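You operate a simulated robot arm through the tools that you are given. There is no shell and no other tool. Be economical: measure what you need, move in short steps, check, and stop when the job is done.

Carry out the task below with a simulated two-armed robot. There is one attempt and no reset: what you move stays moved.

JOB
Clamp the size S cylinder in the cradle and pump its rod out to the stop.
Fine: guard shut before pumping; bleed to 0 bar after and shut the bleed lever; clamp and guard stay shut; other cylinders stay.

The check looks at the end state, three seconds after you hand in, the way a careful person would. Anything else that was tipped, shoved, dropped, spilled or broken makes it a failure.

ROBOT AND FRAMES
Two 7-joint arms with two-finger parallel grippers on one trunk, on a base that drives. Base frame: it is fixed to the floor where the robot stands at the start and does not move with it; the origin is under the middle of the robot, x ahead of it, y to its left, z up. Units: m, degrees, N and s.
The left shoulder is at the start at [0.05, 0.165, 1.143], the right one opposite. With the tool pointing down near the work surface each hand reaches from about 0.1 to 0.36 m from the robot's upright axis, wherever it stands, measured 20 degrees to its own side. Places, roughly: cradle clamp [0.9, 0.7, 1]; cradle guard [0.9, 0.6, 1.1]; trolley bleed lever [1.1, 0.9, 1.1]; trolley gauge [1.1, 1.1, 1.1]. Payload 3.91 kg a hand.
Tool frame (each hand has its own): the origin (TCP) lies between the finger pads and is the grasp point; the fingertips stand 0.03 m ahead of it; z points along the fingers, y is the line along which they close. The gripper opens to 0.11 m. The fingers are 0.02 m wide and 0.01 m thick; the gripper's body (0.048 by 0.112 m) begins 0.055 m behind the TCP.
Orientation is told as [roll, pitch, yaw] about the base's x, y, z axes, in that order, counted from this pose: with the fingers straight down and closing along the base's y, the tool's x points along the base's -x, its y along +y and its z along -z.

CONTROLS
- The arms move only by the tool nudge_tool. It takes "left_steps", "right_steps" or both (then of equal length, played together; a hand with none holds still); each is a list of rows, each a list of 7 numbers: the turn, a rotation vector about the tool's x, y, z in degrees, then the shift along the tool's x, y, z in m, then the gripper command, from -1 (fully open) to 1 (shut), values between in proportion. In form: [[rx, ry, rz, x, y, z, claw], ...]. A call has 1 to 20 rows; each row shifts and turns the commanded pose from where the row before left it, along the tool's axes as they then stand. A row lasts 0.2 s, in which the tool goes at most 0.05 m and 8.6 degrees; a call with a longer step from one row to the next is refused whole, and so is a gripper value outside its range. Where a pose cannot be reached the arm comes as near as it can. A force on the tool above 90 N (or 10 N above the force at the start of the call, whichever is more), or a blocked arm, ends the call early, and 0.2 s more pass. The fingers move at their own pace (about 0.045 m/s each) and stop on an object; they squeeze with about 23 N. The grip force told is the motor's: it shows also when the fingers shut on nothing. Time passes only in rows, and 0.2 s behind the last, so rows that do not move let the fingers close. It gives the time, the measured TCP pose, the force on the tool (base axes), the opening and the grip force at its end, in the units of the frame above (readings bear some noise), with the torque about the TCP (base axes, N m) and any sound that the robot's microphone picked up, and new pictures: "pictures" is both (left out), scene, wrist or none (wrist: the cameras of the hands that moved).
- Cameras (640 x 400 px; columns grow to the right, rows downward): "scene" is now at [0.112, 0.0399, 1.3569]; the picture's right is [0.46, -0.89, 0.00], its down [-0.11, -0.06, -0.99] and it looks along [0.88, 0.45, -0.13] (base axes); focal length 245 px, centre (320, 200). "left" rides on the left gripper at [0.072, -0.017, -0.103] in its tool frame; the picture's right is [0.23, 0.97, 0.00], its down [-0.76, 0.18, -0.62] and it looks along [-0.61, 0.14, 0.78] (tool axes); focal length 222 px, centre (320, 200). "right" rides on the right gripper at [0.072, 0.017, -0.103] in its tool frame; the picture's right is [-0.23, 0.97, 0.00], its down [-0.76, -0.18, -0.62] and it looks along [-0.61, -0.14, 0.78] (tool axes); focal length 222 px, centre (320, 200). There is no depth. A picture from a camera that has moved, and an enlarged one, comes with that camera's place and axes in the base frame and with its lens.
- raise_lower(by): slides the trunk up (or, below 0, down) by that many m; the arms and the scene camera ride with it, the base frame stays. It gives what a move gives, with no picture.
- base_move(legs): drives the robot by 1 to 6 legs, each [ahead, left, turn to the left] in m, m and degrees, along the robot's own axes; the way and the turn of a leg run together, so that a leg with both is an arc; at most 1.5 m and 180 degrees a leg. The arms and the cameras ride along, it lands a little off, and it stops where it bumps. It gives what a move gives, and a new picture of the scene camera.
- turn_head(pan, tilt): turns the head with the scene camera to pan (to the left, within 80 degrees either way) and tilt (down, from -29 to 69), counted from straight ahead of the robot. It gives what a move gives, and a new picture of the scene camera.
- inspect(camera, box): a new picture of the part [left, top, right, bottom] of that camera's present view, enlarged. The clock stands still meanwhile.
- hand_in(): hands the job in; it is judged then, once.

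Work in short steps. Places have to be worked out from the pictures, the camera data and where the tool is seen: move nearer, look again, correct. Check each grasp and each placing, and mend what went wrong. You have 120 turns and 260 pictures in all, those below and enlarged ones among them. Open the grippers and draw the arms clear of the work before you hand the job in, unless the task says otherwise; then end with one line.

The tools are called after "Request:" by a JSON object that holds its "api" and its "payload". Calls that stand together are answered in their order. nudge_tool: Moves the arms, as the interface text tells. Its arguments: {"type":"object","properties":{"left_steps":{"type":"array"},"right_steps":{"type":"array"},"pictures":{"type":"string","enum":["both","scene","wrist","none"]}},"required":[]} The other tools are called the same way: raise_lower (by) slides the trunk up or down; base_move (legs) drives the base; turn_head (pan, tilt) turns the head that bears the scene camera; inspect (camera, box) takes an enlarged picture of a part of a camera's view; hand_in () hands the job in.

At the start:

```text
time_s: 0.0
left_ee_pos: [0.3188, 0.4203, 1.3867]
left_orientation: [0.0, 0.0, 0.0]
left_force: [0.1, 0.7, -1.0]
left_ft_torque: [0.0, 0.05, -0.05]
left_width: 0.11
left_finger_force: 0.1
right_ee_pos: [0.3524, 0.0122, 1.3336]
right_orientation: [0.0, 0.0, 0.0]
right_force: [-0.2, -0.2, -1.0]
right_ft_torque: [-0.04, 0.01, -0.03]
right_width: 0.11
right_finger_force: 0.1
trunk travel left (down, up): [-0.363, 0.14]
robot x, y, heading: [0.0007, -0.0015, 0.1]
head pan, tilt: [27.2, 7.2]
```

scene: 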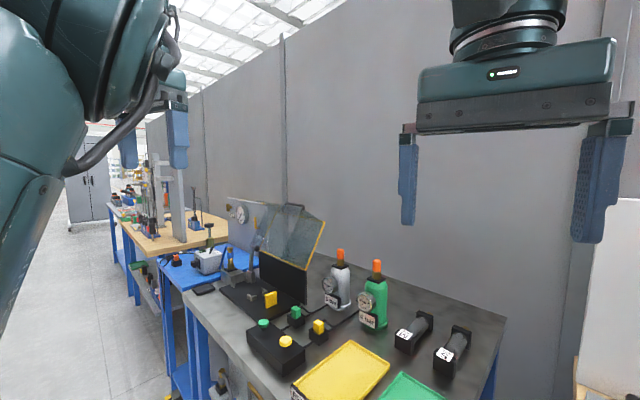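
right: 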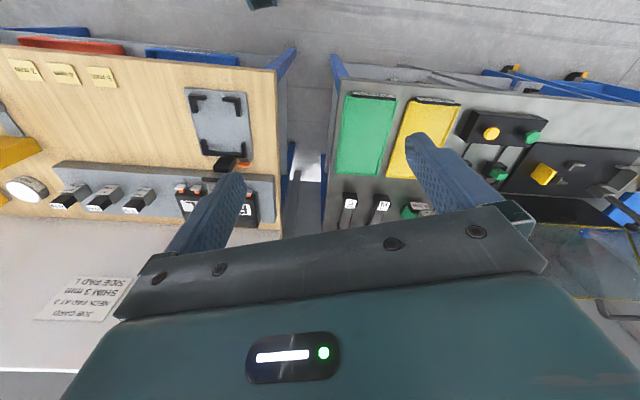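
left: 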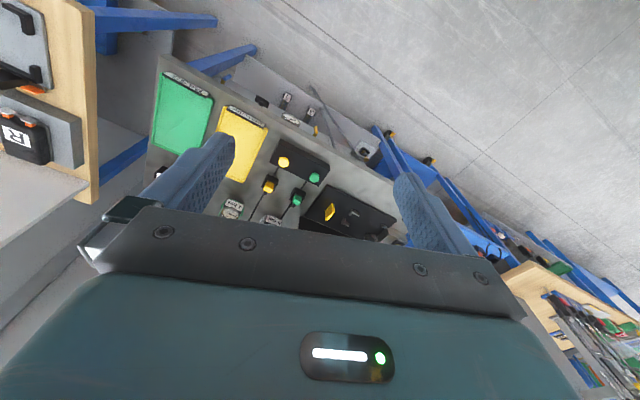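

The scene shows a bench with a cradle, guard, cylinders and a trolley behind. I enlarge the relevant region to understand it.

Request:
{"api": "inspect", "payload": {"camera": "scene", "box": [180, 180, 350, 290]}}

Request:
{"api": "inspect", "payload": {"camera": "scene", "box": [230, 240, 510, 400]}}

Request:
{"api": "inspect", "payload": {"camera": "left", "box": [140, 40, 480, 250]}}

```text
3.64 times, centred on (265, 235) of scene
camera zoom: at [0.112, 0.0399, 1.3569], right [0.46, -0.89, 0.0], down [-0.11, -0.06, -0.99], along [0.88, 0.45, -0.13], focal length 891 px, centre (520, 73)
```

zoom: 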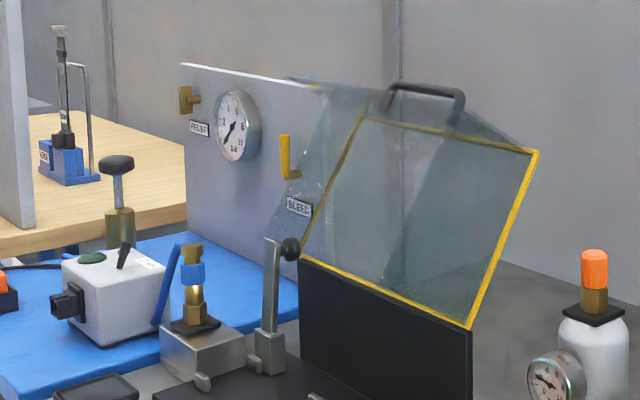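

```text
2.29 times, centred on (370, 320) of scene
camera zoom: at [0.112, 0.0399, 1.3569], right [0.46, -0.89, 0.0], down [-0.11, -0.06, -0.99], along [0.88, 0.45, -0.13], focal length 560 px, centre (206, -74)
```

zoom: 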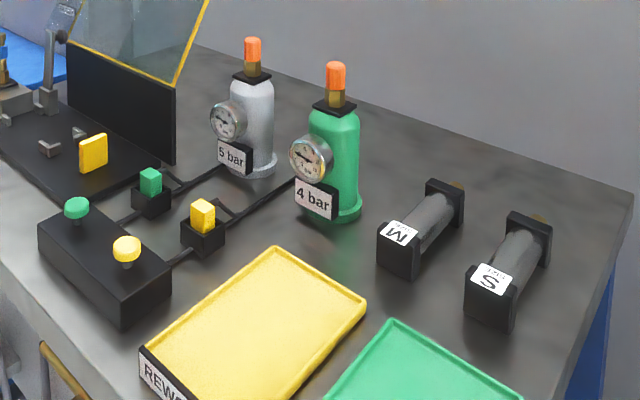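

```text
1.88 times, centred on (310, 145) of left
camera zoom: at [0.2449, 0.4026, 1.49], right [-0.23, 0.97, 0.0], down [0.76, 0.18, 0.62], along [0.61, 0.14, -0.78], focal length 418 px, centre (339, 304)
```

zoom: 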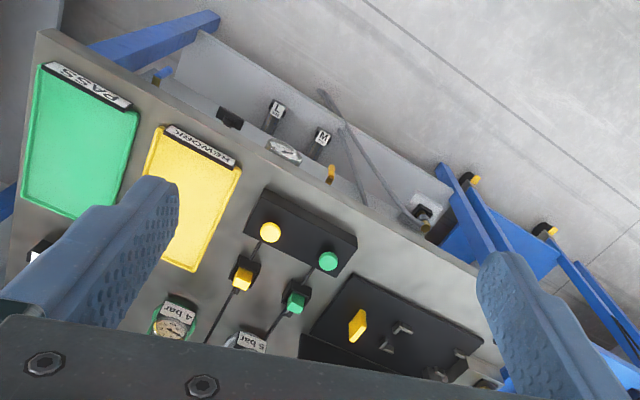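

I'll look down and around to see base clearance, bench edge and trolley.

Request:
{"api": "turn_head", "payload": {"pan": 10, "tilt": 60}}

Request:
{"api": "turn_head", "payload": {"pan": 50, "tilt": 30}}

```text
time_s: 1.2
left_ee_pos: [0.3183, 0.4188, 1.3864]
left_orientation: [0.0, -0.1, 0.0]
left_force: [0.7, -0.7, -1.0]
left_ft_torque: [-0.01, 0.03, 0.03]
left_width: 0.1098
left_finger_force: 0.0
right_ee_pos: [0.3519, 0.0113, 1.3344]
right_orientation: [0.0, 0.1, 0.1]
right_force: [-0.4, -0.6, 0.2]
right_ft_torque: [0.0, 0.01, 0.0]
right_width: 0.1102
right_finger_force: 0.0
trunk travel left (down, up): [-0.363, 0.14]
robot x, y, heading: [0.0029, -0.002, 0.1]
head pan, tilt: [10.0, 60.0]
camera scene: at [0.0955, 0.0092, 1.278], right [0.17, -0.98, 0.0], down [-0.85, -0.15, -0.5], along [0.49, 0.09, -0.87], focal length 245 px, centre (320, 200)
```

scene: 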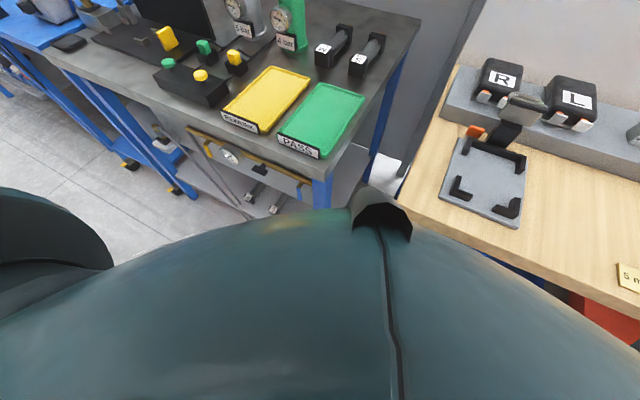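

```text
time_s: 2.3
left_ee_pos: [0.3187, 0.4191, 1.3872]
left_orientation: [0.0, 0.1, 0.0]
left_force: [-0.3, -0.4, -1.1]
left_ft_torque: [0.02, -0.02, 0.0]
left_width: 0.11
left_finger_force: 0.0
right_ee_pos: [0.3519, 0.0121, 1.3349]
right_orientation: [0.0, 0.0, 0.0]
right_force: [-0.3, 0.6, 0.3]
right_ft_torque: [0.0, 0.01, 0.03]
right_width: 0.1097
right_finger_force: 0.0
trunk travel left (down, up): [-0.363, 0.14]
robot x, y, heading: [-0.0009, -0.0014, 0.1]
head pan, tilt: [50.0, 30.0]
camera scene: at [0.088, 0.0668, 1.32], right [0.77, -0.64, 0.0], down [-0.32, -0.38, -0.87], along [0.56, 0.66, -0.5], focal length 245 px, centre (320, 200)
```

scene: 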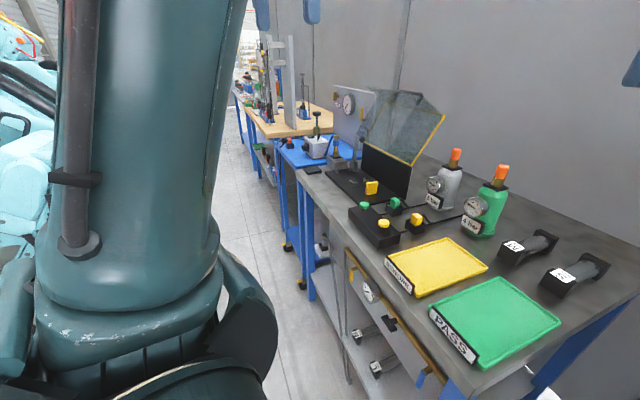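

Let me enlarge the cradle and cylinder areas from this head pose.

Request:
{"api": "inspect", "payload": {"camera": "scene", "box": [270, 80, 450, 220]}}

Request:
{"api": "inspect", "payload": {"camera": "scene", "box": [480, 200, 640, 310]}}

```text
2.86 times, centred on (360, 150) of scene
camera zoom: at [0.088, 0.0668, 1.32], right [0.77, -0.64, 0.0], down [-0.32, -0.38, -0.87], along [0.56, 0.66, -0.5], focal length 700 px, centre (206, 343)
```

zoom: 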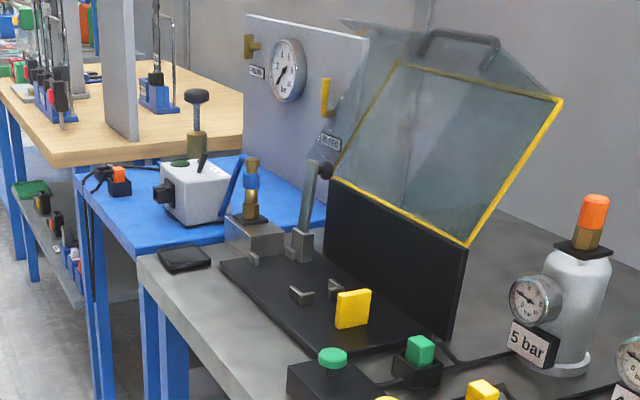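

```text
3.64 times, centred on (560, 255) of scene
camera zoom: at [0.088, 0.0668, 1.32], right [0.77, -0.64, 0.0], down [-0.32, -0.38, -0.87], along [0.56, 0.66, -0.5], focal length 891 px, centre (-553, 0)
```

zoom: 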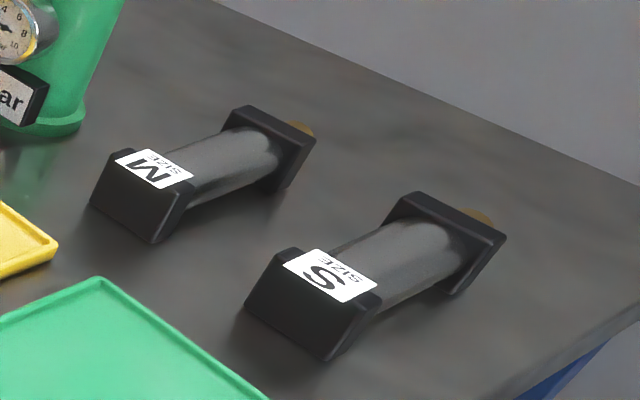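

Cylinder S lies around (0.76..0.90, 0.02..-0.03), table z≈0.85. I test the right arm's reach forward at a safe height.

Request:
{"api": "nudge_tool", "payload": {"right_steps": [[0, 0, 0, -0.04, 0, 0.02, -1], [0, 0, 0, -0.04, 0, 0.02, -1], [0, 0, 0, -0.04, 0, 0.02, -1], [0, 0, 0, -0.04, 0, 0.02, -1], [0, 0, 0, -0.04, 0, 0.02, -1], [0, 0, 0, -0.04, 0, 0.02, -1], [0, 0, 0, -0.04, 0, 0.02, -1], [0, 0, 0, -0.04, 0, 0.02, -1], [0, 0, 0, -0.04, 0, 0.02, -1], [0, 0, 0, -0.04, 0, 0.02, -1]], "pictures": "wrist"}}

```text
time_s: 4.5
left_ee_pos: [0.3182, 0.4196, 1.3871]
left_orientation: [0.1, 0.0, 0.0]
left_force: [-0.6, 0.1, 0.0]
left_ft_torque: [0.0, 0.01, -0.02]
left_width: 0.1099
left_finger_force: 0.1
right_ee_pos: [0.6082, -0.0335, 1.1089]
right_orientation: [0.0, 0.0, 0.0]
right_force: [0.5, -0.7, -0.1]
right_ft_torque: [-0.03, -0.04, -0.01]
right_width: 0.1103
right_finger_force: 0.0
right hand out of reach, approached as far as the arm can: row 5, 6, 7, 8, 9, 10
trunk travel left (down, up): [-0.363, 0.14]
robot x, y, heading: [-0.0048, -0.0029, 0.3]
head pan, tilt: [50.0, 30.0]
camera right: at [0.5348, -0.0179, 1.2136], right [0.23, 0.97, 0.0], down [0.76, -0.18, 0.62], along [0.61, -0.14, -0.78], focal length 222 px, centre (320, 200)
```

right: 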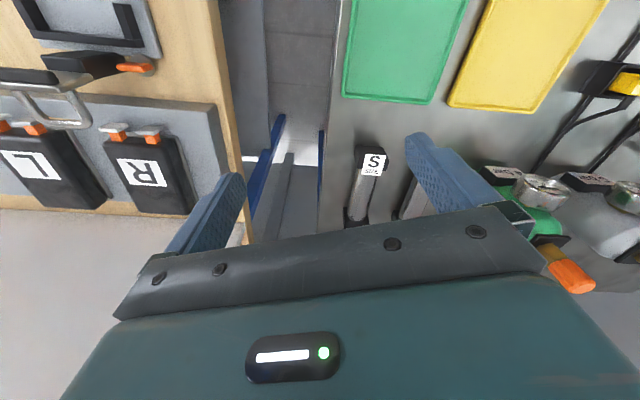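

Straight-down reach tops at x≈0.61 here, so the base must move in. I lift the hand, then creep ahead.

Request:
{"api": "nudge_tool", "payload": {"right_steps": [[0, 0, 0, 0.04, 0, -0.04, -1], [0, 0, 0, 0.04, 0, -0.04, -1], [0, 0, 0, 0.04, 0, -0.04, -1]], "pictures": "none"}}

Request:
{"api": "base_move", "payload": {"legs": [[0.12, 0, 0]]}}

```text
refused: row 1 steps farther than a row can; nothing moved
```

```text
time_s: 5.7
left_ee_pos: [0.4059, 0.4261, 1.3876]
left_orientation: [-0.1, 0.0, -0.5]
left_force: [0.2, -0.5, -0.3]
left_ft_torque: [-0.01, -0.06, -0.05]
left_width: 0.1099
left_finger_force: 0.0
right_ee_pos: [0.6924, -0.0301, 1.111]
right_orientation: [0.0, -0.1, -0.4]
right_force: [-0.1, 1.1, 1.3]
right_ft_torque: [-0.01, -0.01, -0.01]
right_width: 0.11
right_finger_force: 0.1
trunk travel left (down, up): [-0.363, 0.14]
robot x, y, heading: [0.0857, 0.0095, -0.7]
head pan, tilt: [50.0, 30.0]
camera scene: at [0.1727, 0.0761, 1.3202], right [0.76, -0.65, 0.0], down [-0.32, -0.38, -0.87], along [0.56, 0.66, -0.5], focal length 245 px, centre (320, 200)
```

scene: 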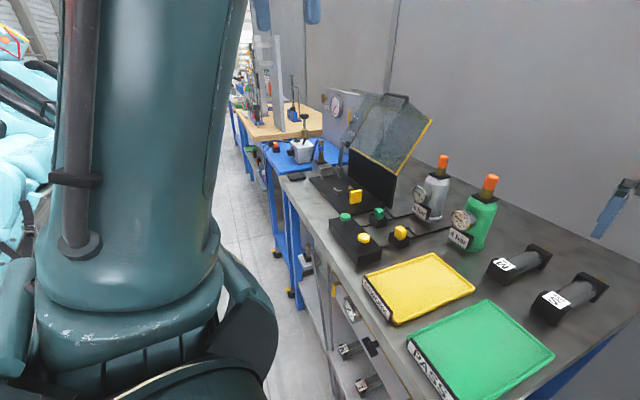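

No bump reported; continue ahead.

Request:
{"api": "base_move", "payload": {"legs": [[0.12, 0, 0.7]]}}

```text
time_s: 6.9
left_ee_pos: [0.4187, 0.4535, 1.3864]
left_orientation: [0.0, -0.1, -0.2]
left_force: [0.7, -0.5, 0.0]
left_ft_torque: [-0.02, 0.01, 0.01]
left_width: 0.1101
left_finger_force: 0.1
right_ee_pos: [0.7057, -0.0017, 1.1106]
right_orientation: [0.1, 0.0, -0.2]
right_force: [-0.2, 1.1, 0.0]
right_ft_torque: [-0.04, 0.01, -0.03]
right_width: 0.1101
right_finger_force: 0.0
trunk travel left (down, up): [-0.363, 0.14]
robot x, y, heading: [0.0998, 0.0311, -0.1]
head pan, tilt: [50.0, 30.0]
stopped in leg 1: the robot was blocked; the commanded pose is now the measured one
camera scene: at [0.1869, 0.1011, 1.32], right [0.76, -0.65, 0.0], down [-0.32, -0.38, -0.87], along [0.56, 0.66, -0.5], focal length 245 px, centre (320, 200)
```

scene: 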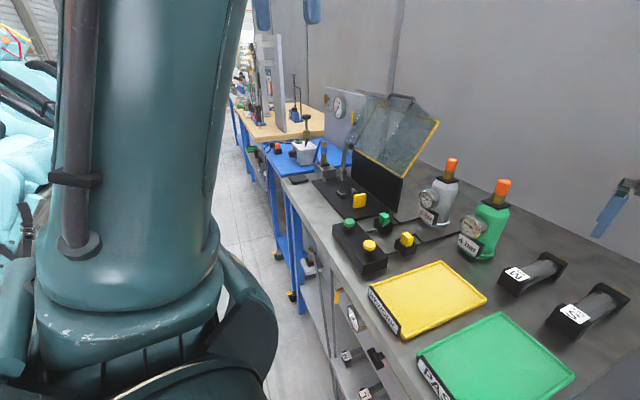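

The base was blocked at x≈0.10 (likely the wooden bench on the right). I test whether the right arm reaches lower here, as the wrist comes nearer shoulder height.

Request:
{"api": "nudge_tool", "payload": {"right_steps": [[0, 0, 0, 0, 0, 0.04, -1], [0, 0, 0, 0, 0, 0.04, -1], [0, 0, 0, 0, 0, 0.04, -1], [0, 0, 0, 0, 0, 0.04, -1]], "pictures": "wrist"}}

```text
time_s: 7.9
left_ee_pos: [0.4185, 0.4539, 1.3868]
left_orientation: [-0.1, -0.1, -0.1]
left_force: [-0.2, 0.4, 0.1]
left_ft_torque: [-0.01, -0.03, -0.01]
left_width: 0.11
left_finger_force: 0.1
right_ee_pos: [0.7082, -0.003, 0.9472]
right_orientation: [0.1, -0.1, -0.2]
right_force: [0.7, 0.8, -0.5]
right_ft_torque: [0.01, -0.03, -0.01]
right_width: 0.1101
right_finger_force: 0.2
trunk travel left (down, up): [-0.363, 0.14]
robot x, y, heading: [0.0967, 0.0373, 0.1]
head pan, tilt: [50.0, 30.0]
camera right: at [0.6354, 0.0136, 1.0504], right [0.23, 0.97, 0.0], down [0.76, -0.18, 0.62], along [0.61, -0.14, -0.78], focal length 222 px, centre (320, 200)
```

right: 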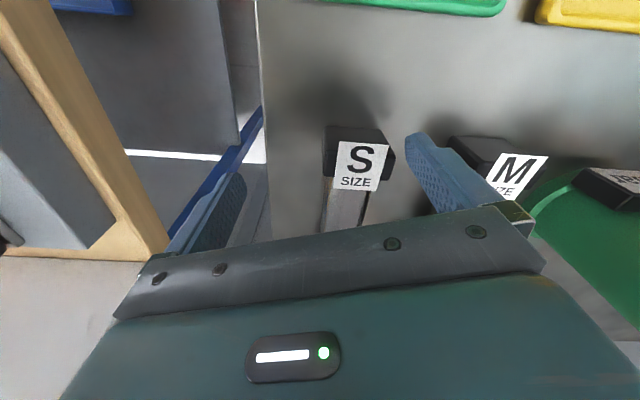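

Reached. I extend forward above the cylinder at this height to see the limit.

Request:
{"api": "nudge_tool", "payload": {"right_steps": [[0, 0, 0, -0.03, 0, 0, -1], [0, 0, 0, -0.03, 0, 0, -1], [0, 0, 0, -0.03, 0, 0, -1]], "pictures": "wrist"}}

```text
time_s: 8.7
left_ee_pos: [0.4179, 0.4545, 1.3881]
left_orientation: [0.0, -0.1, -0.3]
left_force: [0.4, 0.6, 0.6]
left_ft_torque: [0.03, 0.02, -0.01]
left_width: 0.11
left_finger_force: 0.0
right_ee_pos: [0.7326, -0.0149, 0.9471]
right_orientation: [0.1, 0.0, -0.1]
right_force: [-0.6, 2.5, 0.3]
right_ft_torque: [0.06, 0.03, -0.01]
right_width: 0.1101
right_finger_force: 0.0
right hand out of reach, approached as far as the arm can: row 1, 2, 3
trunk travel left (down, up): [-0.363, 0.14]
robot x, y, heading: [0.0947, 0.033, -0.4]
head pan, tilt: [50.0, 30.0]
camera right: at [0.6591, 0.0008, 1.051], right [0.23, 0.97, 0.0], down [0.76, -0.18, 0.62], along [0.61, -0.14, -0.78], focal length 222 px, centre (320, 200)
```

right: 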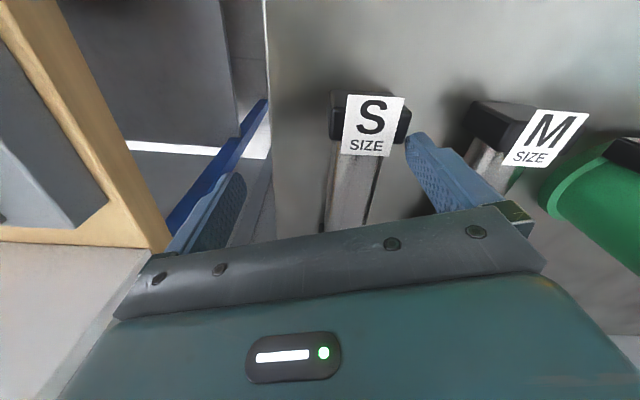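

Horizontal reach is ≈0.64 from the axis. I raise the hand, strafe left past the wooden bench's corner and then advance.

Request:
{"api": "nudge_tool", "payload": {"right_steps": [[0, 0, 0, 0.04, 0, -0.03, -1], [0, 0, 0, 0.04, 0, -0.03, -1], [0, 0, 0, 0.04, 0, -0.03, -1], [0, 0, 0, 0.04, 0, -0.03, -1], [0, 0, 0, 0.04, 0, -0.03, -1], [0, 0, 0, 0, 0, -0.04, -1], [0, 0, 0, 0, 0, -0.04, -1]], "pictures": "none"}}

Request:
{"api": "base_move", "payload": {"legs": [[-0.02, 0, 0], [0, 0.19, 0]]}}

Request:
{"api": "turn_head", "payload": {"pan": -15, "tilt": 60}}

```text
time_s: 10.3
left_ee_pos: [0.4166, 0.454, 1.3882]
left_orientation: [0.1, -0.1, -0.1]
left_force: [0.2, -0.1, -0.3]
left_ft_torque: [0.0, -0.02, 0.0]
left_width: 0.1101
left_finger_force: 0.1
right_ee_pos: [0.5314, -0.0104, 1.1815]
right_orientation: [-0.1, 0.0, -0.2]
right_force: [-0.1, -0.4, -0.6]
right_ft_torque: [0.0, -0.01, 0.02]
right_width: 0.1101
right_finger_force: 0.1
trunk travel left (down, up): [-0.363, 0.14]
robot x, y, heading: [0.1, 0.0376, -0.2]
head pan, tilt: [50.0, 30.0]
```

```text
time_s: 12.9
left_ee_pos: [0.3996, 0.6392, 1.3885]
left_orientation: [0.0, -0.2, -0.3]
left_force: [-0.3, 0.4, 0.6]
left_ft_torque: [0.02, -0.01, 0.01]
left_width: 0.1098
left_finger_force: 0.0
right_ee_pos: [0.5126, 0.1746, 1.1802]
right_orientation: [0.0, -0.1, 0.0]
right_force: [0.1, 0.1, -0.8]
right_ft_torque: [-0.01, 0.01, 0.02]
right_width: 0.1102
right_finger_force: 0.1
trunk travel left (down, up): [-0.363, 0.14]
robot x, y, heading: [0.0783, 0.2233, -0.2]
head pan, tilt: [50.0, 30.0]
camera scene: at [0.1673, 0.2868, 1.32], right [0.76, -0.64, 0.0], down [-0.32, -0.38, -0.87], along [0.56, 0.66, -0.5], focal length 245 px, centre (320, 200)
```

scene: 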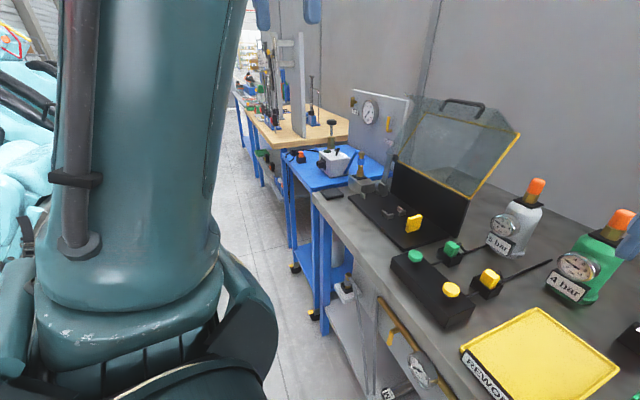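

```text
time_s: 14.3
left_ee_pos: [0.3989, 0.6399, 1.3873]
left_orientation: [0.1, -0.2, -0.1]
left_force: [0.0, -0.1, -0.4]
left_ft_torque: [-0.03, 0.02, 0.01]
left_width: 0.11
left_finger_force: 0.0
right_ee_pos: [0.5126, 0.1753, 1.1807]
right_orientation: [-0.1, -0.1, -0.1]
right_force: [0.5, -0.2, 0.5]
right_ft_torque: [0.0, -0.01, -0.01]
right_width: 0.1103
right_finger_force: 0.1
trunk travel left (down, up): [-0.363, 0.14]
robot x, y, heading: [0.0796, 0.2194, -0.2]
head pan, tilt: [-15.0, 60.0]
camera scene: at [0.1734, 0.2, 1.278], right [-0.26, -0.97, 0.0], down [-0.84, 0.23, -0.5], along [0.48, -0.13, -0.87], focal length 245 px, centre (320, 200)
```

scene: 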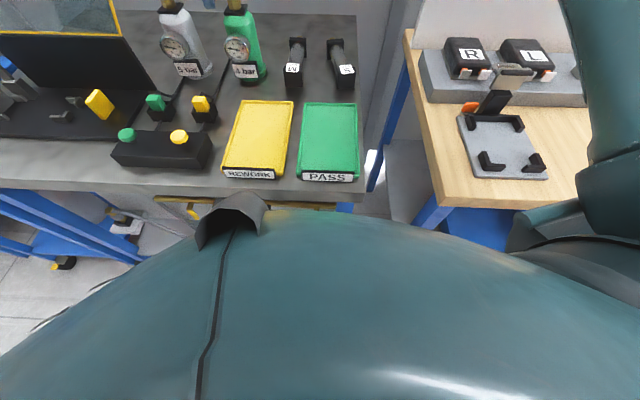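

The bench turns out to be rotated about -16° relative to my frame. I align the base with it, strafe along it and approach the edge.

Request:
{"api": "base_move", "payload": {"legs": [[0, 0, -16], [0, 0.17, 0], [0.08, 0, 0]]}}

Request:
{"api": "turn_head", "payload": {"pan": 0, "tilt": 50}}

```text
time_s: 17.9
left_ee_pos: [0.6148, 0.6833, 1.388]
left_orientation: [0.1, -0.1, -15.3]
left_force: [-0.6, -0.8, 0.2]
left_ft_torque: [0.02, 0.01, -0.03]
left_width: 0.1101
left_finger_force: 0.1
right_ee_pos: [0.6045, 0.2045, 1.1786]
right_orientation: [-0.1, 0.0, -15.3]
right_force: [-0.1, -0.1, 0.0]
right_ft_torque: [0.01, 0.02, -0.01]
right_width: 0.1099
right_finger_force: 0.0
trunk travel left (down, up): [-0.363, 0.14]
robot x, y, heading: [0.1959, 0.3646, -15.3]
head pan, tilt: [-15.0, 60.0]
camera scene: at [0.284, 0.3172, 1.2779], right [-0.5, -0.86, 0.0], down [-0.75, 0.44, -0.5], along [0.43, -0.25, -0.87], focal length 245 px, centre (320, 200)
```

scene: 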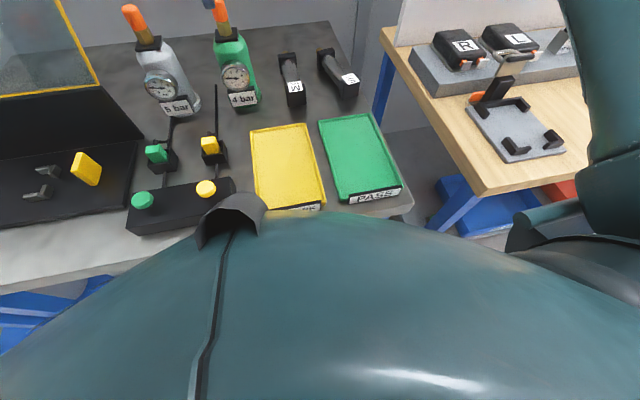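

```text
time_s: 18.7
left_ee_pos: [0.615, 0.6823, 1.3863]
left_orientation: [0.1, -0.1, -15.1]
left_force: [-0.6, 0.2, 0.4]
left_ft_torque: [-0.04, -0.02, 0.0]
left_width: 0.1099
left_finger_force: 0.1
right_ee_pos: [0.6044, 0.2046, 1.1794]
right_orientation: [0.0, 0.0, -15.2]
right_force: [0.5, 0.6, -0.1]
right_ft_torque: [0.0, -0.01, 0.01]
right_width: 0.1099
right_finger_force: 0.1
trunk travel left (down, up): [-0.363, 0.14]
robot x, y, heading: [0.1979, 0.3597, -15.4]
head pan, tilt: [0.0, 50.0]
camera scene: at [0.2999, 0.3307, 1.2905], right [-0.26, -0.96, 0.0], down [-0.74, 0.2, -0.64], along [0.62, -0.17, -0.77], focal length 245 px, centre (320, 200)
```

scene: 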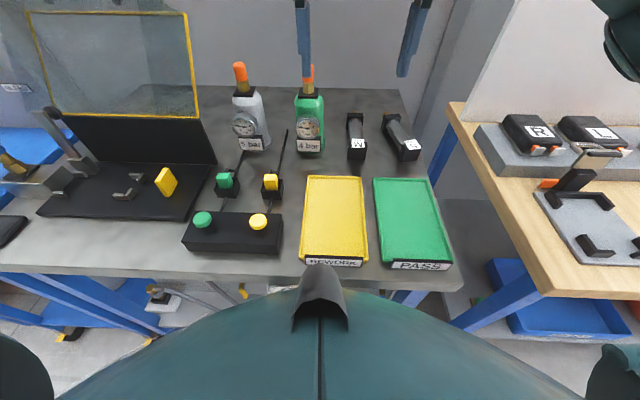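

Aligned with the bench. Advance a bit further to get S in reach.

Request:
{"api": "base_move", "payload": {"legs": [[0.07, 0, 0]]}}

```text
time_s: 19.7
left_ee_pos: [0.6322, 0.6777, 1.3869]
left_orientation: [0.0, 0.0, -15.5]
left_force: [-1.3, 0.1, 0.7]
left_ft_torque: [0.0, -0.02, -0.01]
left_width: 0.1099
left_finger_force: 0.0
right_ee_pos: [0.6212, 0.199, 1.1794]
right_orientation: [-0.1, 0.0, -15.3]
right_force: [-0.6, 0.4, 0.5]
right_ft_torque: [-0.04, 0.01, -0.05]
right_width: 0.11
right_finger_force: 0.1
trunk travel left (down, up): [-0.363, 0.14]
robot x, y, heading: [0.2157, 0.3578, -15.0]
head pan, tilt: [0.0, 50.0]
stopped in leg 1: the robot was blocked; the commanded pose is now the measured one
camera scene: at [0.3177, 0.3264, 1.2907], right [-0.26, -0.96, 0.0], down [-0.74, 0.2, -0.64], along [0.62, -0.17, -0.77], focal length 245 px, centre (320, 200)
```

scene: 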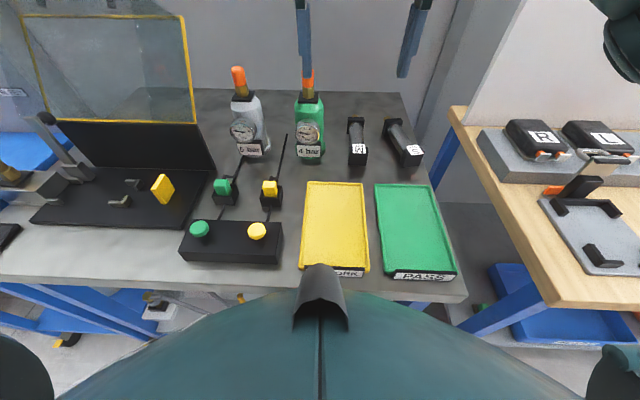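

I bring the right hand over S, lateral first then forward and down, and look with the wrist camera.

Request:
{"api": "nudge_tool", "payload": {"right_steps": [[0, 0, 0, 0, -0.04, 0, -1], [0, 0, 0, 0, -0.04, 0, -1], [0, 0, 0, 0, -0.04, 0, -1], [0, 0, 0, 0, -0.035, 0, -1], [0, 0, 0, -0.03, 0, 0.035, -1], [0, 0, 0, -0.03, 0, 0.035, -1], [0, 0, 0, -0.03, 0, 0.035, -1], [0, 0, 0, -0.03, 0, 0.035, -1], [0, 0, 0, -0.03, 0, 0.035, -1]], "pictures": "both"}}

```text
time_s: 21.7
left_ee_pos: [0.6356, 0.6759, 1.3864]
left_orientation: [0.1, 0.2, -15.4]
left_force: [-0.4, -0.7, 0.1]
left_ft_torque: [0.0, 0.01, 0.02]
left_width: 0.1101
left_finger_force: 0.0
right_ee_pos: [0.7267, 0.0113, 1.0043]
right_orientation: [0.0, 0.1, -15.4]
right_force: [-0.4, -0.1, -0.7]
right_ft_torque: [-0.01, -0.03, 0.06]
right_width: 0.11
right_finger_force: 0.0
trunk travel left (down, up): [-0.363, 0.14]
robot x, y, heading: [0.218, 0.3591, -15.2]
head pan, tilt: [0.0, 50.0]
camera scene: at [0.3197, 0.326, 1.2904], right [-0.26, -0.96, 0.0], down [-0.74, 0.2, -0.64], along [0.62, -0.17, -0.77], focal length 245 px, centre (320, 200)
camera right: at [0.6611, 0.0468, 1.1084], right [0.48, 0.88, 0.0], down [0.69, -0.37, 0.62], along [0.55, -0.3, -0.78], focal length 222 px, centre (320, 200)
```

scene: 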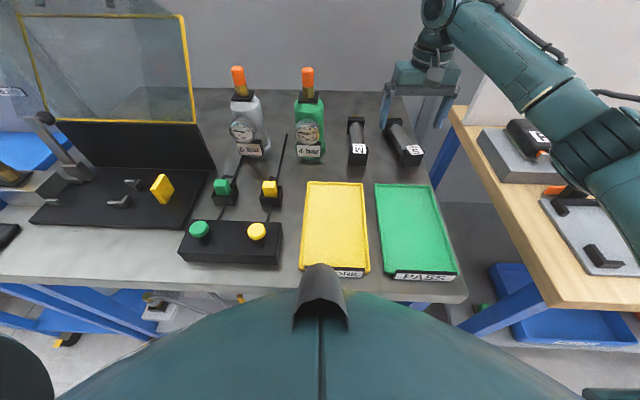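
right: 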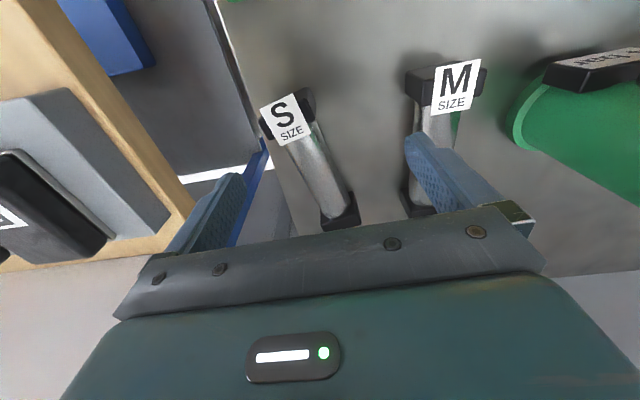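

S was nudged slightly (its cap is taller than I took it to be: top ≈0.925); it now lies with yaw ≈0, mid ≈(0.757,-0.008). I align the hand with it at hover height and check.

Request:
{"api": "nudge_tool", "payload": {"right_steps": [[0, 0, -7.7, 0, 0, 0, -1], [0, 0, -7.7, 0, 0, 0, -1], [0, 0, 0, -0.015, -0.01, 0, -1], [0, 0, 0, -0.015, -0.009, 0, -1]], "pictures": "wrist"}}

Request:
{"api": "inspect", "payload": {"camera": "scene", "box": [330, 50, 490, 190]}}

```text
time_s: 22.7
left_ee_pos: [0.6353, 0.6766, 1.3865]
left_orientation: [0.0, 0.1, -15.3]
left_force: [-0.4, 0.9, -0.2]
left_ft_torque: [-0.03, 0.02, -0.02]
left_width: 0.11
left_finger_force: 0.0
right_ee_pos: [0.756, -0.0088, 1.003]
right_orientation: [0.0, 0.0, 0.1]
right_force: [-0.1, -0.5, 0.6]
right_ft_torque: [0.03, -0.02, 0.0]
right_width: 0.1101
right_finger_force: 0.2
trunk travel left (down, up): [-0.363, 0.14]
robot x, y, heading: [0.2129, 0.3526, -15.3]
head pan, tilt: [0.0, 50.0]
camera right: at [0.6832, 0.0068, 1.1071], right [0.22, 0.97, 0.0], down [0.76, -0.18, 0.62], along [0.61, -0.14, -0.78], focal length 222 px, centre (320, 200)
```

right: 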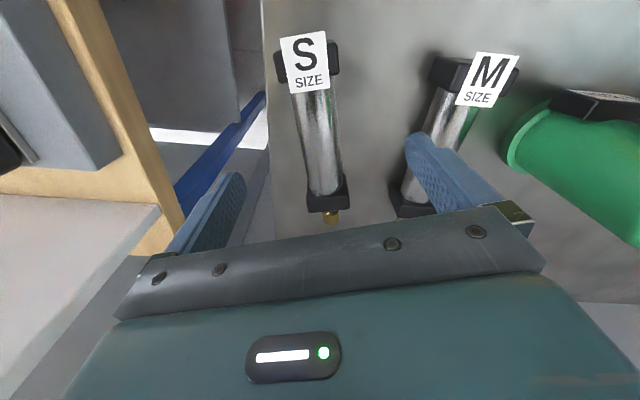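

```text
2.86 times, centred on (410, 120) of scene
camera zoom: at [0.3192, 0.326, 1.2905], right [-0.26, -0.96, 0.0], down [-0.74, 0.2, -0.64], along [0.62, -0.17, -0.77], focal length 700 px, centre (63, 429)
```

zoom: 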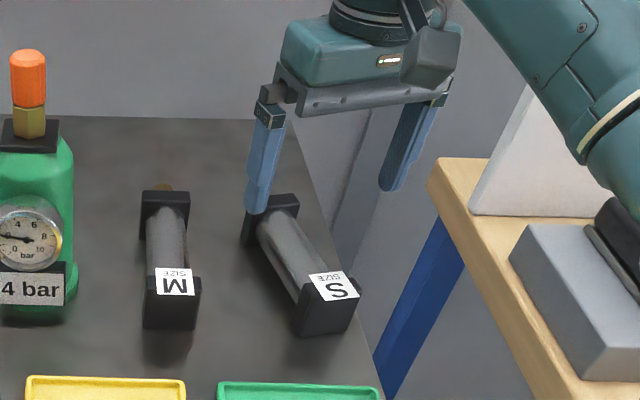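

S's tube is between the fingers' planned path; mid ≈(0.765,-0.013), yaw ≈-4°. I adjust and descend to z≈0.918.

Request:
{"api": "nudge_tool", "payload": {"right_steps": [[0, 0, 4, -0.008, -0.005, 0.02, -1], [0, 0, 0, 0, 0, 0.03, -1], [0, 0, 0, 0, 0, 0.03, -1], [0, 0, 0, 0, 0, 0.005, -1]], "pictures": "both"}}

```text
time_s: 23.7
left_ee_pos: [0.6351, 0.6764, 1.3855]
left_orientation: [0.0, 0.2, -15.4]
left_force: [-0.1, -0.5, 0.4]
left_ft_torque: [0.02, 0.01, 0.01]
left_width: 0.11
left_finger_force: 0.0
right_ee_pos: [0.7644, -0.0151, 0.9199]
right_orientation: [0.0, 0.2, -3.9]
right_force: [0.1, 0.0, -0.2]
right_ft_torque: [0.0, 0.02, -0.03]
right_width: 0.1101
right_finger_force: 0.1
trunk travel left (down, up): [-0.363, 0.14]
robot x, y, heading: [0.2128, 0.3581, -15.0]
head pan, tilt: [0.0, 50.0]
camera scene: at [0.319, 0.326, 1.2905], right [-0.26, -0.96, 0.0], down [-0.74, 0.2, -0.64], along [0.62, -0.17, -0.77], focal length 245 px, centre (320, 200)
camera right: at [0.6924, 0.0071, 1.0231], right [0.29, 0.96, 0.0], down [0.75, -0.23, 0.62], along [0.59, -0.18, -0.78], focal length 222 px, centre (320, 200)
```

scene: 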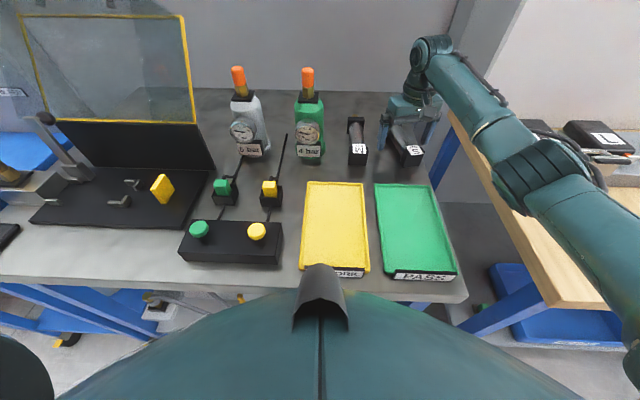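
right: 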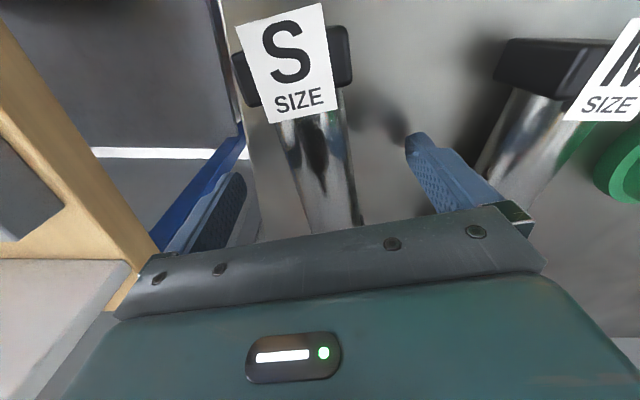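

Fingers straddle the tube. I check the fingertip height in an enlarged view before closing.

Request:
{"api": "inspect", "payload": {"camera": "scene", "box": [360, 90, 460, 180]}}

```text
4.44 times, centred on (410, 135) of scene
camera zoom: at [0.319, 0.326, 1.2905], right [-0.26, -0.96, 0.0], down [-0.74, 0.2, -0.64], along [0.62, -0.17, -0.77], focal length 1090 px, centre (-80, 489)
```

zoom: 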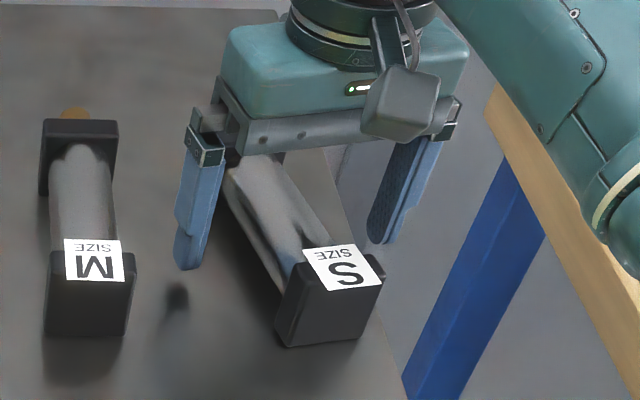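

The tips still stand above the table; I lower a little with small steps and then close.

Request:
{"api": "nudge_tool", "payload": {"right_steps": [[0, 0, 0, 0, 0, 0.006, -1], [0, 0, 0, 0, 0, 0.006, -1]], "pictures": "none"}}

Request:
{"api": "nudge_tool", "payload": {"right_steps": [[0, 0, 0, 0, 0, 0, 0], [0, 0, 0, 0, 0, 0, 0.6], [0, 0, 0, 0, 0, 0, 1], [0, 0, 0, 0, 0, 0, 1], [0, 0, 0, 0, 0, 0, 1], [0, 0, 0, 0, 0, 0, 1], [0, 0, 0, 0, 0, 0, 1]], "pictures": "wrist"}}

Request:
{"api": "inspect", "payload": {"camera": "scene", "box": [360, 90, 460, 180]}}

```text
time_s: 24.3
left_ee_pos: [0.6331, 0.6773, 1.3863]
left_orientation: [0.0, -0.1, -15.3]
left_force: [0.8, -0.2, 0.6]
left_ft_torque: [0.0, 0.0, 0.01]
left_width: 0.1099
left_finger_force: 0.1
right_ee_pos: [0.764, -0.0135, 0.9091]
right_orientation: [0.0, -0.3, -3.9]
right_force: [-1.4, -1.1, 10.4]
right_ft_torque: [0.39, 0.12, 0.01]
right_width: 0.1097
right_finger_force: 0.0
trunk travel left (down, up): [-0.363, 0.14]
robot x, y, heading: [0.2138, 0.3548, -15.1]
head pan, tilt: [0.0, 50.0]
```

```text
time_s: 25.9
left_ee_pos: [0.6341, 0.6783, 1.3868]
left_orientation: [0.1, -0.2, -15.4]
left_force: [-0.2, 0.0, -0.1]
left_ft_torque: [0.0, -0.05, -0.02]
left_width: 0.1098
left_finger_force: 0.1
right_ee_pos: [0.7625, -0.0124, 0.9098]
right_orientation: [0.0, -0.1, -3.9]
right_force: [0.6, 3.8, 21.5]
right_ft_torque: [0.48, 0.2, -0.26]
right_width: 0.0378
right_finger_force: 23.0
trunk travel left (down, up): [-0.363, 0.14]
robot x, y, heading: [0.2119, 0.3543, -15.1]
head pan, tilt: [0.0, 50.0]
camera right: at [0.6904, 0.0092, 1.0135], right [0.29, 0.96, 0.0], down [0.75, -0.23, 0.63], along [0.6, -0.18, -0.78], focal length 222 px, centre (320, 200)
```

right: 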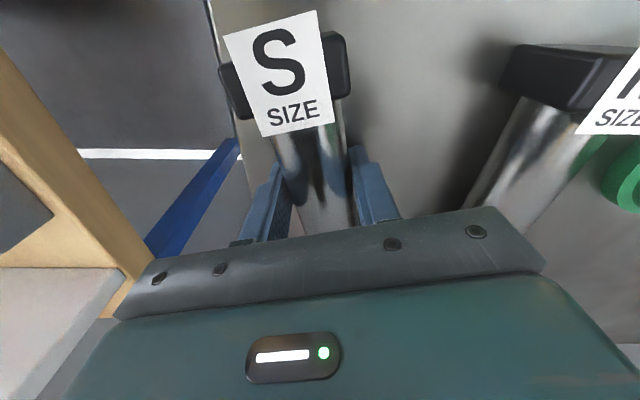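

```text
4.44 times, centred on (410, 135) of scene
camera zoom: at [0.3172, 0.3276, 1.2908], right [-0.26, -0.96, 0.0], down [-0.74, 0.2, -0.64], along [0.62, -0.17, -0.76], focal length 1090 px, centre (-80, 489)
```

zoom: 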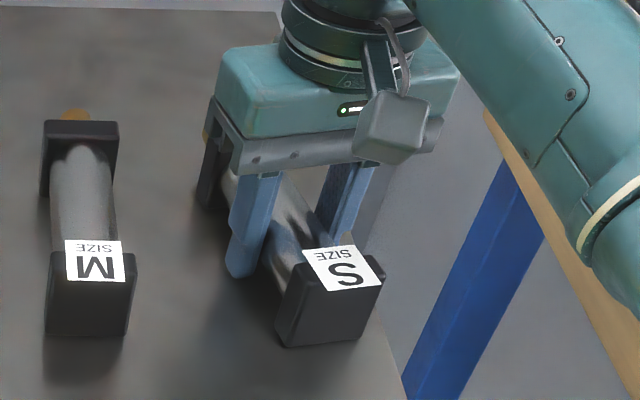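

Firm grip (0.038 m). Lift straight up and pull back toward the robot.

Request:
{"api": "nudge_tool", "payload": {"right_steps": [[0, 0, 0, 0, 0, -0.01, 1], [0, 0, 0, 0, 0, -0.03, 1], [0, 0, 0, 0, 0, -0.04, 1], [0, 0, 0, 0, 0, -0.04, 1], [0, 0, 0, 0, 0, -0.04, 1], [0, 0, 0, 0.02, 0, -0.04, 1], [0, 0, 0, 0.03, 0, -0.035, 1], [0, 0, 0, 0.04, 0, -0.02, 1], [0, 0, 0, 0.04, 0, -0.02, 1]], "pictures": "both"}}

```text
time_s: 27.9
left_ee_pos: [0.6342, 0.6763, 1.3864]
left_orientation: [0.1, 0.1, -15.4]
left_force: [0.1, -0.3, -0.3]
left_ft_torque: [0.02, -0.01, -0.02]
left_width: 0.1099
left_finger_force: 0.1
right_ee_pos: [0.6347, -0.0053, 1.1821]
right_orientation: [0.0, 0.2, -4.0]
right_force: [-0.9, 1.2, -16.1]
right_ft_torque: [0.08, 0.16, -0.01]
right_width: 0.0375
right_finger_force: 23.3
trunk travel left (down, up): [-0.363, 0.14]
robot x, y, heading: [0.2146, 0.3542, -15.0]
head pan, tilt: [0.0, 50.0]
camera scene: at [0.3187, 0.3255, 1.2905], right [-0.26, -0.96, 0.0], down [-0.74, 0.2, -0.64], along [0.62, -0.17, -0.77], focal length 245 px, centre (320, 200)
camera right: at [0.5642, 0.0166, 1.2864], right [0.29, 0.96, 0.0], down [0.75, -0.23, 0.62], along [0.59, -0.18, -0.78], focal length 222 px, centre (320, 200)
```

scene: 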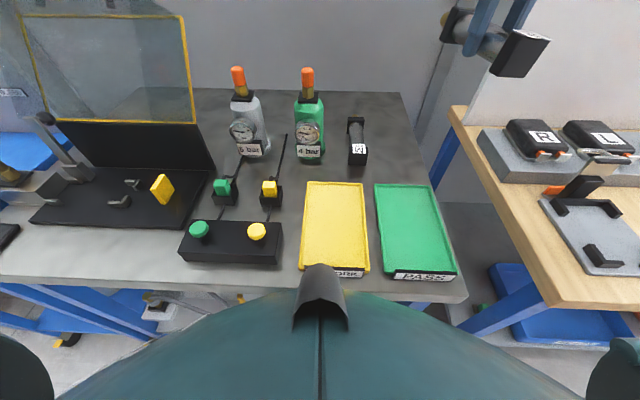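
right: 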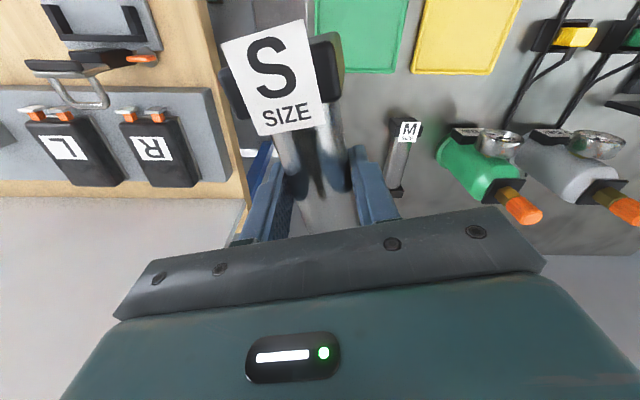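

Now back off slightly and strafe left to face the cradle, turning the head to it.

Request:
{"api": "base_move", "payload": {"legs": [[-0.03, 0, 0], [0, 0.35, 0]]}}

Request:
{"api": "turn_head", "payload": {"pan": 10, "tilt": 40}}

```text
time_s: 32.0
left_ee_pos: [0.7056, 1.0253, 1.3872]
left_orientation: [0.1, 0.0, -15.9]
left_force: [-0.9, -0.6, 0.1]
left_ft_torque: [0.02, -0.04, 0.01]
left_width: 0.1102
left_finger_force: 0.1
right_ee_pos: [0.7006, 0.343, 1.1813]
right_orientation: [0.0, 0.2, -4.5]
right_force: [0.0, 0.2, -13.7]
right_ft_torque: [0.02, 0.19, -0.01]
right_width: 0.0374
right_finger_force: 22.7
trunk travel left (down, up): [-0.363, 0.14]
robot x, y, heading: [0.2826, 0.7072, -15.9]
head pan, tilt: [0.0, 50.0]
camera scene: at [0.3868, 0.6763, 1.2903], right [-0.27, -0.96, 0.0], down [-0.74, 0.21, -0.64], along [0.62, -0.17, -0.77], focal length 245 px, centre (320, 200)
```

scene: 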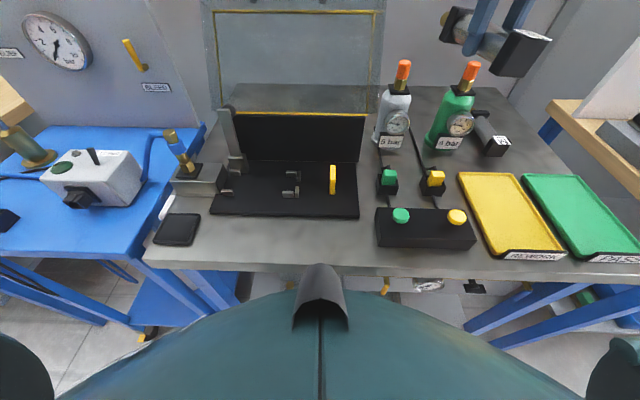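

```text
time_s: 32.7
left_ee_pos: [0.7058, 1.0245, 1.3862]
left_orientation: [0.0, 0.1, -16.0]
left_force: [0.1, -1.0, 0.5]
left_ft_torque: [-0.01, -0.02, -0.02]
left_width: 0.1103
left_finger_force: 0.1
right_ee_pos: [0.7004, 0.3425, 1.1814]
right_orientation: [0.1, 0.1, -4.6]
right_force: [0.2, -0.1, -14.0]
right_ft_torque: [0.0, 0.16, 0.0]
right_width: 0.0373
right_finger_force: 23.5
trunk travel left (down, up): [-0.363, 0.14]
robot x, y, heading: [0.2819, 0.7038, -15.8]
head pan, tilt: [10.0, 40.0]
camera scene: at [0.3973, 0.6884, 1.3045], right [-0.1, -0.99, 0.0], down [-0.64, 0.07, -0.77], along [0.76, -0.08, -0.64], focal length 245 px, centre (320, 200)
```

scene: 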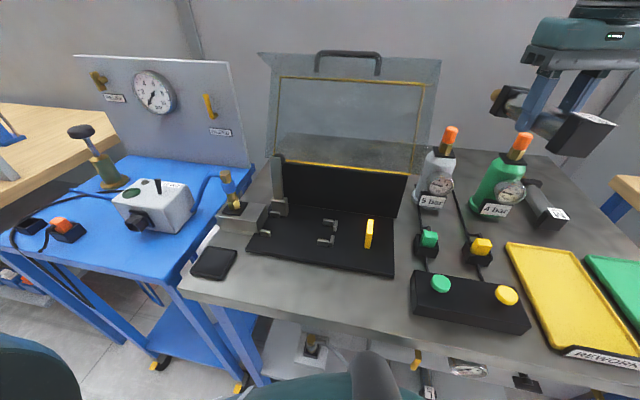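

Request:
{"api": "inspect", "payload": {"camera": "scene", "box": [180, 140, 420, 290]}}

Request:
{"api": "inspect", "payload": {"camera": "scene", "box": [10, 50, 260, 250]}}

```text
2.67 times, centred on (300, 215) of scene
camera zoom: at [0.3973, 0.6884, 1.3045], right [-0.1, -0.99, 0.0], down [-0.64, 0.07, -0.77], along [0.76, -0.08, -0.64], focal length 654 px, centre (373, 160)
```

zoom: 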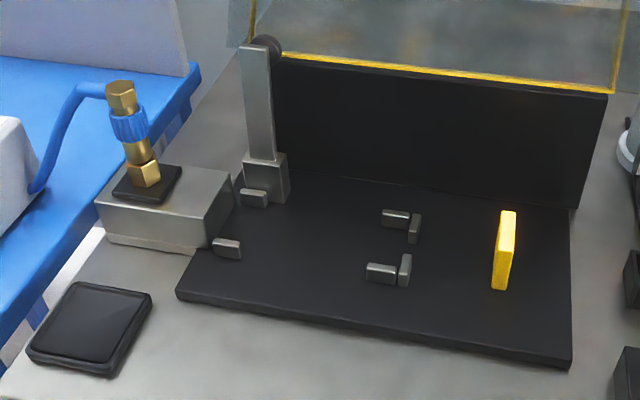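

```text
2.00 times, centred on (135, 150) of scene
camera zoom: at [0.3973, 0.6884, 1.3045], right [-0.1, -0.99, 0.0], down [-0.64, 0.07, -0.77], along [0.76, -0.08, -0.64], focal length 490 px, centre (690, 300)
```

zoom: 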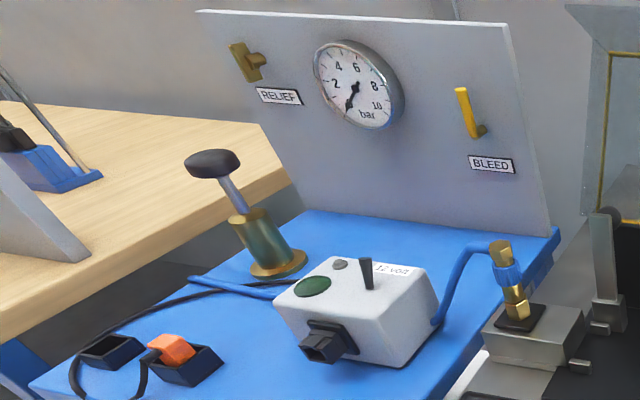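

The cradle is clear: port block at left, corner brackets at right, so S must lie along the bench with its port to the left. I rotate the held cylinder ~78° left at this safe height.

Request:
{"api": "nudge_tool", "payload": {"right_steps": [[0, 0, -7.8, 0, 0, 0, 1], [0, 0, -7.8, 0, 0, 0, 1], [0, 0, -7.8, 0, 0, 0, 1], [0, 0, -7.8, 0, 0, 0, 1], [0, 0, -7.8, 0, 0, 0, 1], [0, 0, -7.8, 0, 0, 0, 1], [0, 0, -7.8, 0, 0, 0, 1], [0, 0, -7.8, 0, 0, 0, 1], [0, 0, -7.8, 0, 0, 0, 1], [0, 0, -7.8, 0, 0, 0, 1]], "pictures": "both"}}

```text
time_s: 34.9
left_ee_pos: [0.7062, 1.0231, 1.3858]
left_orientation: [0.0, 0.1, -15.8]
left_force: [0.1, 0.4, 0.8]
left_ft_torque: [-0.01, -0.01, 0.0]
left_width: 0.1101
left_finger_force: 0.1
right_ee_pos: [0.7017, 0.3426, 1.1817]
right_orientation: [0.1, 0.0, 73.6]
right_force: [-1.0, -0.6, -12.9]
right_ft_torque: [-0.16, 0.07, 0.01]
right_width: 0.0373
right_finger_force: 22.9
trunk travel left (down, up): [-0.363, 0.14]
robot x, y, heading: [0.2823, 0.7073, -16.0]
head pan, tilt: [10.0, 40.0]
camera scene: at [0.3972, 0.6885, 1.3045], right [-0.1, -0.99, 0.0], down [-0.64, 0.07, -0.77], along [0.76, -0.08, -0.64], focal length 245 px, centre (320, 200)
camera right: at [0.664, 0.277, 1.285], right [-0.87, 0.49, 0.0], down [0.39, 0.68, 0.62], along [0.3, 0.54, -0.78], focal length 222 px, centre (320, 200)
```

scene: 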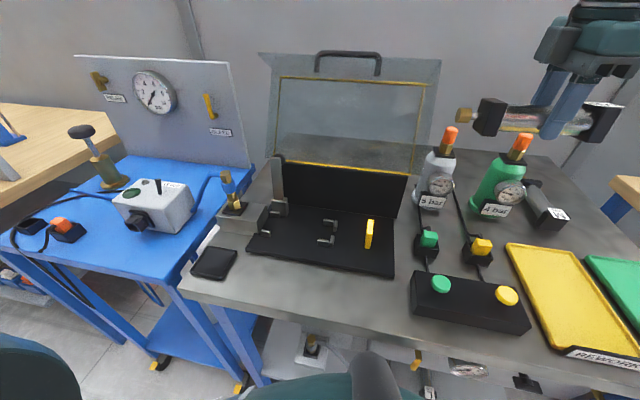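
right: 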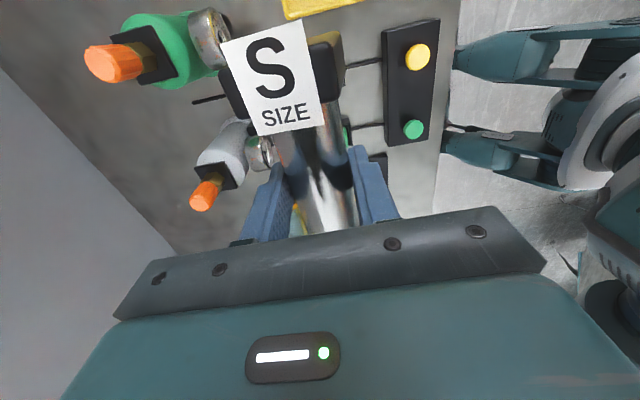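

Rotation reached. I look through the left wrist camera at the cradle and trolley from above.

Request:
{"api": "inspect", "payload": {"camera": "left", "box": [0, 0, 640, 400]}}

```text
1.00 times, centred on (320, 200) of left (not enlarged: the box is as wide or as high as the picture)
camera zoom: at [0.6307, 1.0273, 1.4891], right [0.05, 1.0, 0.0], down [0.78, -0.04, 0.62], along [0.62, -0.03, -0.78], focal length 222 px, centre (320, 200)
```

zoom: 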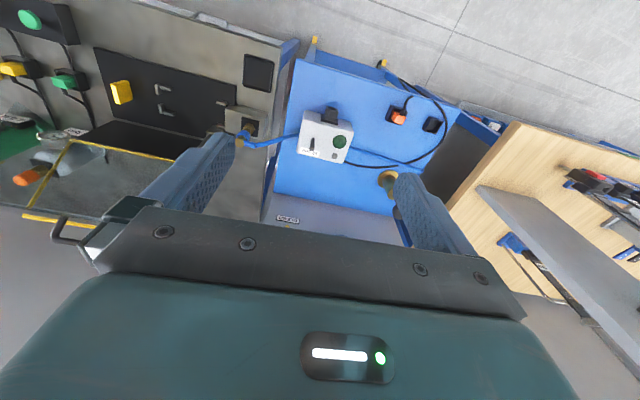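

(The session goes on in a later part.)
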